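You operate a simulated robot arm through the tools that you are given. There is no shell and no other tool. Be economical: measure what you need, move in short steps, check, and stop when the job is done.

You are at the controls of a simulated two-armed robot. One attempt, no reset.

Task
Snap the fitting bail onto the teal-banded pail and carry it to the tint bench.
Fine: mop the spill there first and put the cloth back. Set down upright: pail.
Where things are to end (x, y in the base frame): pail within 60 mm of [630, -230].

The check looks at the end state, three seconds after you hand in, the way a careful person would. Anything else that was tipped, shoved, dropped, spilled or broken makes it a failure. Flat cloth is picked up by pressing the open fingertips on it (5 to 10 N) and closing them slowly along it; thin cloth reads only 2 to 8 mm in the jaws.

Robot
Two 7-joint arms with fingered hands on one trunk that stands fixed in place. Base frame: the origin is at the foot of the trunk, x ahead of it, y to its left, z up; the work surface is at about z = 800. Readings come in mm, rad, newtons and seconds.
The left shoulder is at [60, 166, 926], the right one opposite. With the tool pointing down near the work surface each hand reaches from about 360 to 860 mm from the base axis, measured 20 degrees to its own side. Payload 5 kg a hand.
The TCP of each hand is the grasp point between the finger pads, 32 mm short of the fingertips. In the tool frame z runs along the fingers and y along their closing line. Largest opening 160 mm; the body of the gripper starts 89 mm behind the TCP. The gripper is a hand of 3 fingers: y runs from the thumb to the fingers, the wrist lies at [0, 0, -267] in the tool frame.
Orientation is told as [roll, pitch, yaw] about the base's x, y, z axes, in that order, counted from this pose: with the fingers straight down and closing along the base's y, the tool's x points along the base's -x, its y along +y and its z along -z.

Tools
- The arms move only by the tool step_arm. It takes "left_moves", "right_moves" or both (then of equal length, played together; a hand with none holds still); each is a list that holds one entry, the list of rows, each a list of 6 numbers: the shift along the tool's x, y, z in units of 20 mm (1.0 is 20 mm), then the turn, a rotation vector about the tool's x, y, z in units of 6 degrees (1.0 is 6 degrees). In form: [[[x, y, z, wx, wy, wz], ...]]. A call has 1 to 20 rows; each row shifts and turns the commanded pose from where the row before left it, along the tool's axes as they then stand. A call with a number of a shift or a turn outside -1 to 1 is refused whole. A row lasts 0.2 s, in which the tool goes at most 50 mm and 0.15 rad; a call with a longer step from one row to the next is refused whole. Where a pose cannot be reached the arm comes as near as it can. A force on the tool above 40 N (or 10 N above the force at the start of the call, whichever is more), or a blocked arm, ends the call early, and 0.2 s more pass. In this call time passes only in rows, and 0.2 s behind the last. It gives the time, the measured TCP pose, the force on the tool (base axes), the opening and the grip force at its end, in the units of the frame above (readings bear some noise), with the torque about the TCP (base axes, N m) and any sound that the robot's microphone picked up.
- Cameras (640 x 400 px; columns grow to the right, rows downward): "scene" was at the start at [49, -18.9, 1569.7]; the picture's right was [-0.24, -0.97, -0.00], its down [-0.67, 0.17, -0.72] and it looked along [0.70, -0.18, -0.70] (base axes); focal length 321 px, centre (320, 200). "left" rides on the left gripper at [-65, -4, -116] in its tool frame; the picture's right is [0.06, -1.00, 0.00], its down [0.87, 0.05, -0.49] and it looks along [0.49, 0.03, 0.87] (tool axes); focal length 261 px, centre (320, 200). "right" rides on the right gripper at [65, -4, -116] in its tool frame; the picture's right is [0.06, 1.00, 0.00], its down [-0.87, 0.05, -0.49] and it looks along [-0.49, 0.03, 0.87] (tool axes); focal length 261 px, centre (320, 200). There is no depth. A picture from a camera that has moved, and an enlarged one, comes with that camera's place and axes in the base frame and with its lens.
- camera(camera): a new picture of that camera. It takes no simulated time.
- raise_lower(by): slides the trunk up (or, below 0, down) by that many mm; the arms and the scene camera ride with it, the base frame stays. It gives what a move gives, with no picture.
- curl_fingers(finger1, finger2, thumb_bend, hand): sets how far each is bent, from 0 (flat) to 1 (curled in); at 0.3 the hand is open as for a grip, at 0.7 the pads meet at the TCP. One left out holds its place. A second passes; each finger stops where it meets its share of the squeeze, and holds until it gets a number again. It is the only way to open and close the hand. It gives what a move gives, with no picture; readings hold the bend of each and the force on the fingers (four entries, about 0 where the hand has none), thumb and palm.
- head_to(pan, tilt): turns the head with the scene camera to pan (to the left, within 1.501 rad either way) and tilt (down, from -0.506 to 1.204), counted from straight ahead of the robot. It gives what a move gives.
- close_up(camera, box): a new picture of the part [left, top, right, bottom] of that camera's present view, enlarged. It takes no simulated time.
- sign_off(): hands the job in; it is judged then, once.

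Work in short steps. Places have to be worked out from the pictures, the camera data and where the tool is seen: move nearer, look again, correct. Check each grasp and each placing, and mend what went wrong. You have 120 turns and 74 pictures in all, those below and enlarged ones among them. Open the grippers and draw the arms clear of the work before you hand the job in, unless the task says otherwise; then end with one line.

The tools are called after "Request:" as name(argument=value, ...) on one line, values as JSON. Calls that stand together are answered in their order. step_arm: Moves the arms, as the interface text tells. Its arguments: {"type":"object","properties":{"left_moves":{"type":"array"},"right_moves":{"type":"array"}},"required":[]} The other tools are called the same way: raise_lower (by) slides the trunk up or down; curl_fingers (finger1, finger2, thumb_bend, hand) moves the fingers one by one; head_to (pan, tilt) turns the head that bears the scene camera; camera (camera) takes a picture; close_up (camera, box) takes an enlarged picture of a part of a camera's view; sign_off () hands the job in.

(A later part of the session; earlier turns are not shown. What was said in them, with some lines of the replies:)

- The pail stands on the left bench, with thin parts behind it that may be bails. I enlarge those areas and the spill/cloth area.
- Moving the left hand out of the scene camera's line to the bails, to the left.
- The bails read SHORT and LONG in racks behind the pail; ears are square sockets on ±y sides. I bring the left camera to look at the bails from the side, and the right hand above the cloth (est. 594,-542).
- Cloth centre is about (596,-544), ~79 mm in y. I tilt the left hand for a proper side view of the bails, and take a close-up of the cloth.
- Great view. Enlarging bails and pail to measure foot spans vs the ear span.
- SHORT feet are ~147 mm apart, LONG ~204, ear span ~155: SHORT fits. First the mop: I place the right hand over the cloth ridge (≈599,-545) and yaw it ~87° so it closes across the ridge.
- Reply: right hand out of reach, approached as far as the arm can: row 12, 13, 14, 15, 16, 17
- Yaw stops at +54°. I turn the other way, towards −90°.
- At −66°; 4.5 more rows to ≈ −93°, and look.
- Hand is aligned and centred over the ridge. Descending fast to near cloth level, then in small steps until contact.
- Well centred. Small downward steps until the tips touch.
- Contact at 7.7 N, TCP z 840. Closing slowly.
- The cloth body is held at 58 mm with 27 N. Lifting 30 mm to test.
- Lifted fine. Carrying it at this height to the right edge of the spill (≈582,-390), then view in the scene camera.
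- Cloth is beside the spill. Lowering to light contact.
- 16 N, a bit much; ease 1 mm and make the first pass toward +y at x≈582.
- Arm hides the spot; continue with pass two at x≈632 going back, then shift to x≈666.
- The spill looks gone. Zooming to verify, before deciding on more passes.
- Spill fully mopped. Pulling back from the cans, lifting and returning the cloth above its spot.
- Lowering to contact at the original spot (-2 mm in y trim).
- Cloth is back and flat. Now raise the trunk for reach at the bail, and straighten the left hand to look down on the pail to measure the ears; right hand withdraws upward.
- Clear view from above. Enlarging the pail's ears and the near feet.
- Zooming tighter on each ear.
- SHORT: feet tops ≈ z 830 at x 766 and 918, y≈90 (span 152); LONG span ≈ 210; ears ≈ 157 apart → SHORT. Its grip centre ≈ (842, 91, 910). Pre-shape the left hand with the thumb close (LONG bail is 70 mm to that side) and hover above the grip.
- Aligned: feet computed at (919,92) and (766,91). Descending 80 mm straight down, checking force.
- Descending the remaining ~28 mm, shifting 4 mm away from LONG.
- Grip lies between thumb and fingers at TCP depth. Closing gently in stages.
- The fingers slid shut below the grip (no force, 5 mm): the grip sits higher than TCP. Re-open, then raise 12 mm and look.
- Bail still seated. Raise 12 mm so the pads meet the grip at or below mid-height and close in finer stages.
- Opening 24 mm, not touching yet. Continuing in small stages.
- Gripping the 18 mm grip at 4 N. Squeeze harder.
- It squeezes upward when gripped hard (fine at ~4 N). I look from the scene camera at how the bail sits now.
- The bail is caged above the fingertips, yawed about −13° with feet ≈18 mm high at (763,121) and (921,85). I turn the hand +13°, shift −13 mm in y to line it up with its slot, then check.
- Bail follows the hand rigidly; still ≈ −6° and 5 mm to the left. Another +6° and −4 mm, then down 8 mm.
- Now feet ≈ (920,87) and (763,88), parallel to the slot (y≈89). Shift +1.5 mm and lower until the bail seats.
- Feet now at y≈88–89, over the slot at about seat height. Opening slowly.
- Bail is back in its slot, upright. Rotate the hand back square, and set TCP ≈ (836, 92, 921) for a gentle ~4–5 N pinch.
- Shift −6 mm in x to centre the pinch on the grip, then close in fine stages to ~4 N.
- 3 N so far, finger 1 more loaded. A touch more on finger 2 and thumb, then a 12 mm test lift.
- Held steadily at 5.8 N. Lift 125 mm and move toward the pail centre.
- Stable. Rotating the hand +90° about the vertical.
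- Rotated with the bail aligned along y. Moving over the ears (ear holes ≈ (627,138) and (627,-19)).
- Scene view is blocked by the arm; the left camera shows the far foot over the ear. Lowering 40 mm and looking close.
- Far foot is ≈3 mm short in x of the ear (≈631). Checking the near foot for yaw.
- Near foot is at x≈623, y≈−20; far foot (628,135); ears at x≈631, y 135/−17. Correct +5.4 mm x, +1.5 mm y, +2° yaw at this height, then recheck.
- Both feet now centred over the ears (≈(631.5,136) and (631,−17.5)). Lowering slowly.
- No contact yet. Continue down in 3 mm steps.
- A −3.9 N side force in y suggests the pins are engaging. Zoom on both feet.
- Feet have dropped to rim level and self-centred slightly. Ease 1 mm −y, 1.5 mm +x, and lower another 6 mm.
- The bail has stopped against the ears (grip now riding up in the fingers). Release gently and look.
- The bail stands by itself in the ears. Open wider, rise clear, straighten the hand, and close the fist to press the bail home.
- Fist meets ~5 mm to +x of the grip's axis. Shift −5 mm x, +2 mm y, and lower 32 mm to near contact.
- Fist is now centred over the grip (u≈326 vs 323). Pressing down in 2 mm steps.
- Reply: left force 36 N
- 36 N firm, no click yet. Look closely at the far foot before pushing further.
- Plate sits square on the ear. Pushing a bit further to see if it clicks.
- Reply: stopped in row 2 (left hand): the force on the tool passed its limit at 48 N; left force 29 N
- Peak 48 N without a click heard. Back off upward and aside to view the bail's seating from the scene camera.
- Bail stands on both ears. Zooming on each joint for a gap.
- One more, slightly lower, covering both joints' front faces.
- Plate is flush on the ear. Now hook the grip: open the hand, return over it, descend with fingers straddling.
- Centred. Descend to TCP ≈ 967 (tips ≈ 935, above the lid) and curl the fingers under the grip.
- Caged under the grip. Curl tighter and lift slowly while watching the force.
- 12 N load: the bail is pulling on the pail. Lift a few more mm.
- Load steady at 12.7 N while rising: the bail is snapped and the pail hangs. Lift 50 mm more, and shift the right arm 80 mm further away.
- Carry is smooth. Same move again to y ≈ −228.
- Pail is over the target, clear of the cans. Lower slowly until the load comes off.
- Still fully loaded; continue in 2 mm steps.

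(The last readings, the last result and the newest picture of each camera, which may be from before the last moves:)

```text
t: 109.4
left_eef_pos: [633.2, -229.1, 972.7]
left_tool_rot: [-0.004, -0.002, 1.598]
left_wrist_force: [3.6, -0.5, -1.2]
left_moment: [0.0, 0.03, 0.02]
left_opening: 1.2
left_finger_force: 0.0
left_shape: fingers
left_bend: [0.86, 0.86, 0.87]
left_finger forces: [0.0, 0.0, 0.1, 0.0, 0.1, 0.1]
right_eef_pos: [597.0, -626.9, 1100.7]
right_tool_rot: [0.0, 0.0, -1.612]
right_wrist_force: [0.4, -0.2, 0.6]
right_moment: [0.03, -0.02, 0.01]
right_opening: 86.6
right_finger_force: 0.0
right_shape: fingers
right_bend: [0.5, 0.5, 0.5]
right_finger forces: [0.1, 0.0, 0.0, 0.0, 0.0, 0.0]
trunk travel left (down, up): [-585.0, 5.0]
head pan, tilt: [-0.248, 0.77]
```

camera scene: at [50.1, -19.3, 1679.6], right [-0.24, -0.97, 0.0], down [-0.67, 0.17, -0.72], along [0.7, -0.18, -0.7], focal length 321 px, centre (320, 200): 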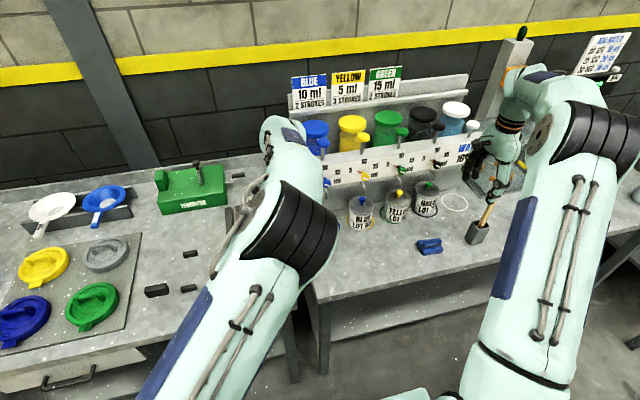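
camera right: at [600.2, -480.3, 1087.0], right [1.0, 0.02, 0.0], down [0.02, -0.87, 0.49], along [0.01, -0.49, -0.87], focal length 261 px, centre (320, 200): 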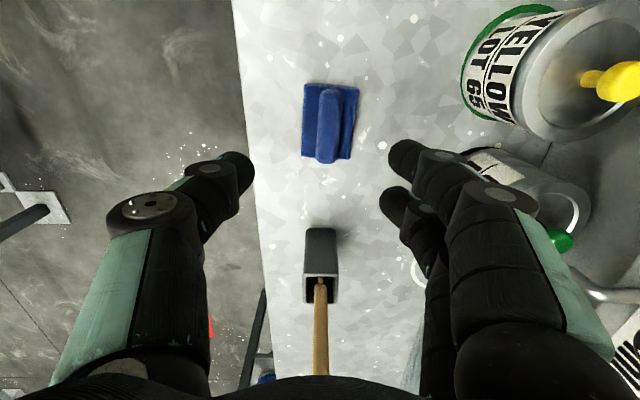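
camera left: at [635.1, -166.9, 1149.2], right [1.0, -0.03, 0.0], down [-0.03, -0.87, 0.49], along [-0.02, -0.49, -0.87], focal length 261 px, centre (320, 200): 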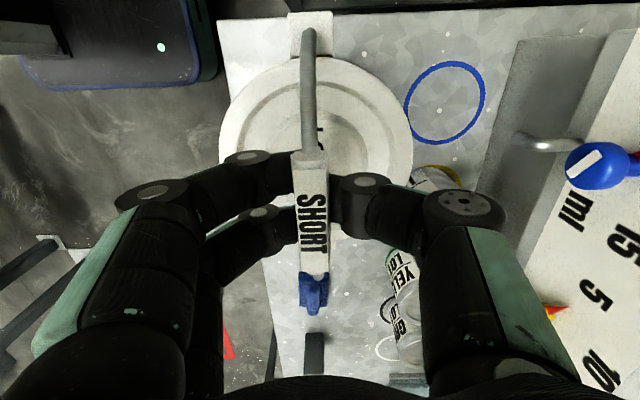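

Pail is down (load 1 N). Lower 3 mm for slack and open the hand.

Request:
step_arm(left_moves=[[[0, 0.05, 0.15, 0, 0, 0]]])

Request:
curl_fingers(hand="left", finger1=0.68, finger2=0.68, thumb_bend=0.68)

Request:
curl_fingers(hand="left", finger1=0.5, finger2=0.5, thumb_bend=0.5)

Request:
camera(camera="left")

```text
t: 109.8
left_eef_pos: [631.8, -230.5, 969.9]
left_tool_rot: [-0.005, -0.001, 1.599]
left_wrist_force: [0.5, 0.5, -0.1]
left_moment: [-0.02, -0.01, -0.03]
left_opening: 1.2
left_finger_force: 0.0
left_shape: fingers
left_bend: [0.86, 0.86, 0.87]
left_finger forces: [0.0, 0.1, 0.1, 0.1, 0.1, 0.1]
right_eef_pos: [597.9, -625.7, 1100.9]
right_tool_rot: [0.002, 0.001, -1.615]
right_wrist_force: [-0.3, -0.3, 0.7]
right_moment: [0.03, -0.01, 0.0]
right_opening: 86.8
right_finger_force: 0.1
right_shape: fingers
right_bend: [0.5, 0.5, 0.5]
right_finger forces: [0.0, 0.1, 0.0, 0.0, 0.0, 0.0]
trunk travel left (down, up): [-585.0, 5.0]
head pan, tilt: [-0.248, 0.77]
```

```text
t: 110.8
left_eef_pos: [632.1, -230.4, 969.7]
left_tool_rot: [-0.002, -0.002, 1.6]
left_wrist_force: [-0.4, -0.7, 0.1]
left_moment: [0.0, 0.01, -0.04]
left_opening: 17.8
left_finger_force: 0.0
left_shape: fingers
left_bend: [0.68, 0.68, 0.68]
left_finger forces: [0.0, 0.1, 0.0, 0.1, 0.0, 0.0]
right_eef_pos: [597.5, -625.0, 1100.0]
right_tool_rot: [-0.001, -0.001, -1.612]
right_wrist_force: [-0.1, 0.4, -0.1]
right_moment: [-0.01, -0.03, -0.01]
right_opening: 86.9
right_finger_force: 0.1
right_shape: fingers
right_bend: [0.5, 0.5, 0.5]
right_finger forces: [0.0, 0.0, 0.0, 0.0, 0.0, 0.0]
trunk travel left (down, up): [-585.0, 5.0]
head pan, tilt: [-0.248, 0.77]
```

```text
t: 111.8
left_eef_pos: [630.6, -230.7, 969.7]
left_tool_rot: [-0.003, -0.001, 1.598]
left_wrist_force: [0.6, 0.7, 0.3]
left_moment: [0.02, 0.01, 0.02]
left_opening: 86.4
left_finger_force: 0.1
left_shape: fingers
left_bend: [0.5, 0.5, 0.5]
left_finger forces: [0.0, 0.1, 0.0, 0.0, 0.1, 0.0]
right_eef_pos: [597.4, -625.8, 1101.4]
right_tool_rot: [-0.001, -0.001, -1.613]
right_wrist_force: [-0.1, 0.1, 0.1]
right_moment: [0.01, 0.0, 0.03]
right_opening: 86.7
right_finger_force: 0.1
right_shape: fingers
right_bend: [0.5, 0.5, 0.5]
right_finger forces: [0.0, 0.0, 0.1, 0.0, 0.0, 0.0]
trunk travel left (down, up): [-585.0, 5.0]
head pan, tilt: [-0.248, 0.77]
```

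```text
4 pictures are left
camera left: at [633.8, -166.2, 1086.6], right [1.0, -0.03, 0.0], down [-0.03, -0.87, 0.49], along [-0.01, -0.49, -0.87], focal length 261 px, centre (320, 200)
```

left: 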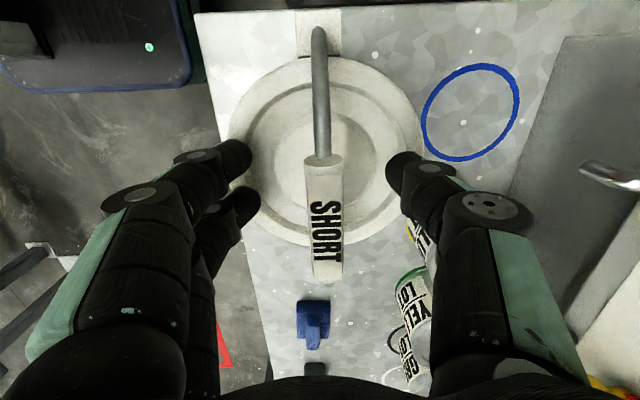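

Free on both sides. Rise straight up 120 mm, then withdraw to the left.

Request:
step_arm(left_moves=[[[0, 0, -0.5, 0, 0, 0], [0, 0, -1, 0, 0, 0], [0, 0, -1, 0, 0, 0], [0, 0, -1, 0, 0, 0], [0, 0, -1, 0, 0, 0], [0, 0, -1, 0, 0, 0], [0, 0, -1, 0, 0, 0]]])

Request:
step_arm(left_moves=[[[-1, 0, 0, 0, 0, 0], [-1, 0, 0, 0, 0, 0], [-1, 0, 0, 0, 0, 0], [-1, 0, 0, 0, 0, 0], [-1, 0, 0, 0, 0, 0], [-1, 0, 0, 0, 0, 0], [-1, 0, 0, 0, 0, 0], [-1, 0, 0, 0, 0, 0], [-1, 0, 0, 0, 0, 0], [-1, 0, 0, 0, 0, 0], [-1, 0, 0, 0, 0, 0], [-1, 0, 0, 0, 0, 0], [-1, 0, 0, 0, 0, 0], [-1, 0, 0, 0, 0, 0], [-1, 0, 0, 0, 0, 0], [-1, 0, 0, 0, 0, 0], [-1, 0, 0, 0, 0, 0], [-1, 0, 0, 0, 0, 0], [-1, 0, 0, 0, 0, 0], [-1, 0, 0, 0, 0, 0]]])

Request:
camera(camera="scene")

```text
t: 113.4
left_eef_pos: [629.5, -231.7, 1099.8]
left_tool_rot: [-0.003, -0.003, 1.597]
left_wrist_force: [0.4, 0.2, 0.3]
left_moment: [0.01, 0.01, 0.05]
left_opening: 86.6
left_finger_force: 0.0
left_shape: fingers
left_bend: [0.5, 0.5, 0.5]
left_finger forces: [0.1, 0.1, 0.0, 0.1, 0.1, 0.1]
right_eef_pos: [597.1, -625.9, 1100.7]
right_tool_rot: [0.0, -0.001, -1.611]
right_wrist_force: [-0.2, -0.6, -0.1]
right_moment: [0.0, 0.01, -0.03]
right_opening: 86.8
right_finger_force: 0.0
right_shape: fingers
right_bend: [0.5, 0.5, 0.5]
right_finger forces: [0.1, 0.0, 0.0, 0.0, 0.0, 0.0]
trunk travel left (down, up): [-585.0, 5.0]
head pan, tilt: [-0.248, 0.77]
```

```text
t: 117.6
left_eef_pos: [619.1, 169.9, 1100.0]
left_tool_rot: [-0.005, -0.002, 1.598]
left_wrist_force: [-0.4, 0.1, 0.1]
left_moment: [-0.01, 0.04, 0.01]
left_opening: 86.6
left_finger_force: 0.2
left_shape: fingers
left_bend: [0.5, 0.5, 0.5]
left_finger forces: [0.0, 0.0, 0.1, 0.0, 0.1, 0.0]
right_eef_pos: [597.2, -625.4, 1100.6]
right_tool_rot: [-0.001, 0.001, -1.613]
right_wrist_force: [0.2, -0.7, 0.8]
right_moment: [-0.03, -0.02, -0.02]
right_opening: 87.0
right_finger_force: 0.0
right_shape: fingers
right_bend: [0.5, 0.5, 0.5]
right_finger forces: [0.0, 0.1, 0.0, 0.1, 0.0, 0.0]
trunk travel left (down, up): [-585.0, 5.0]
head pan, tilt: [-0.248, 0.77]
```

```text
3 pictures are left
camera scene: at [49.2, -18.4, 1679.7], right [-0.24, -0.97, 0.0], down [-0.67, 0.17, -0.72], along [0.7, -0.18, -0.7], focal length 321 px, centre (320, 200)
```

scene: 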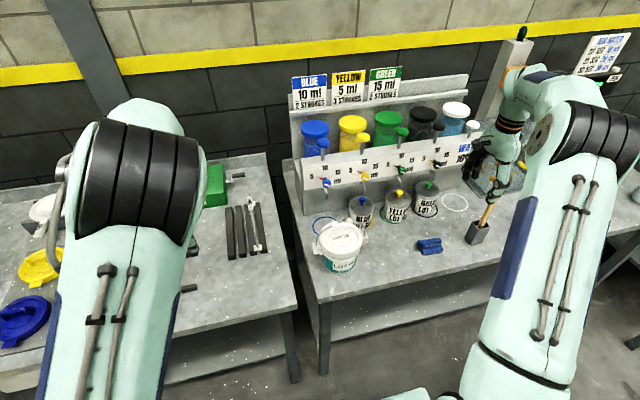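

Pail stands upright on the tint bench with the bail on. One zoom to confirm.

Request:
close_up(camera="scene", box=[290, 200, 450, 290])

Request:
close_up(camera="scene", box=[180, 180, 290, 270])

Request:
curl_fingers(hand="left", finger1=0.3, finger2=0.3, thumb_bend=0.3)

Request:
curl_fingers(hand="right", finger1=0.3, finger2=0.3, thumb_bend=0.3)

```text
4.00 times, centred on (370, 245) of scene
camera zoom: at [49.2, -18.4, 1679.7], right [-0.24, -0.97, 0.0], down [-0.67, 0.17, -0.72], along [0.7, -0.18, -0.7], focal length 1283 px, centre (120, 20)
```

zoom: 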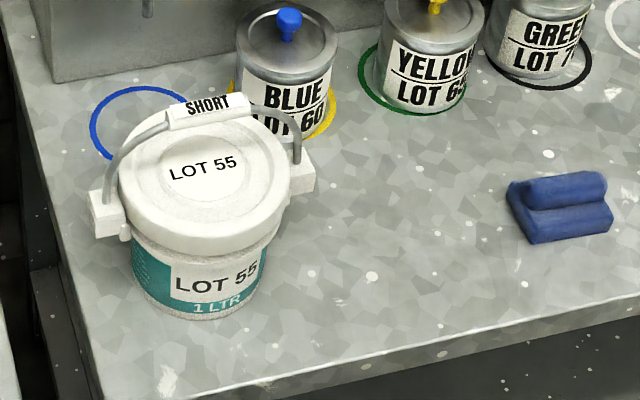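

```text
4.44 times, centred on (235, 225) of scene
camera zoom: at [49.2, -18.4, 1679.7], right [-0.24, -0.97, 0.0], down [-0.67, 0.17, -0.72], along [0.7, -0.18, -0.7], focal length 1426 px, centre (698, 89)
```

zoom: 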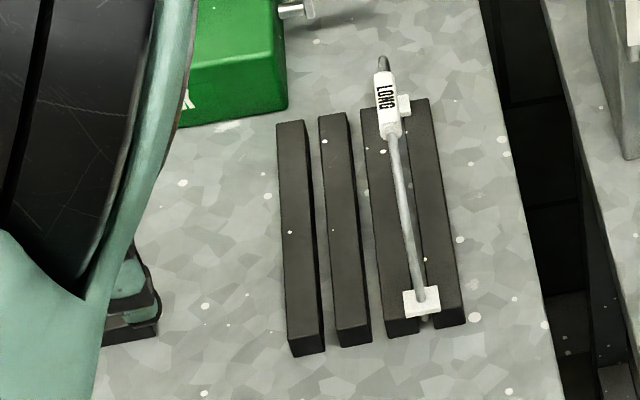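

```text
t: 118.6
left_eef_pos: [619.1, 169.3, 1100.6]
left_tool_rot: [-0.004, -0.002, 1.598]
left_wrist_force: [0.1, -0.8, 0.4]
left_moment: [-0.01, 0.0, -0.02]
left_opening: 167.7
left_finger_force: 0.0
left_shape: fingers
left_bend: [0.3, 0.3, 0.3]
left_finger forces: [0.0, 0.0, 0.0, 0.0, 0.0, 0.0]
right_eef_pos: [596.8, -626.2, 1101.3]
right_tool_rot: [0.001, 0.0, -1.612]
right_wrist_force: [0.6, 0.6, -0.4]
right_moment: [-0.01, 0.01, 0.02]
right_opening: 87.0
right_finger_force: 0.1
right_shape: fingers
right_bend: [0.5, 0.5, 0.5]
right_finger forces: [0.0, 0.1, 0.1, 0.0, 0.0, 0.0]
trunk travel left (down, up): [-585.0, 5.0]
head pan, tilt: [-0.248, 0.77]
```

```text
t: 119.6
left_eef_pos: [621.3, 169.0, 1100.6]
left_tool_rot: [-0.002, -0.002, 1.6]
left_wrist_force: [0.1, -0.3, -0.4]
left_moment: [0.0, -0.03, 0.0]
left_opening: 167.5
left_finger_force: 0.1
left_shape: fingers
left_bend: [0.3, 0.3, 0.3]
left_finger forces: [0.0, 0.1, 0.0, 0.1, 0.0, 0.0]
right_eef_pos: [597.0, -624.9, 1100.5]
right_tool_rot: [0.001, 0.0, -1.612]
right_wrist_force: [0.2, 0.0, 0.4]
right_moment: [0.01, 0.02, 0.04]
right_opening: 167.5
right_finger_force: 0.1
right_shape: fingers
right_bend: [0.3, 0.3, 0.3]
right_finger forces: [0.0, 0.0, 0.1, 0.0, 0.0, 0.1]
trunk travel left (down, up): [-585.0, 5.0]
head pan, tilt: [-0.248, 0.77]
```

The pail is upright at the target with the bail on. The spill is gone, the cloth is back, the LONG bail is still in its rack, and both hands are open and clear. Handing in.

Request:
sign_off()

```text
The job is handed in.
```

I mopped up the spill and put the cloth back about 12 mm from where it started. I fitted the SHORT bail to the teal-banded pail; no click was heard, but it held the pail's full weight on the way over. The pail now stands upright on the tint bench at about (630, -231).
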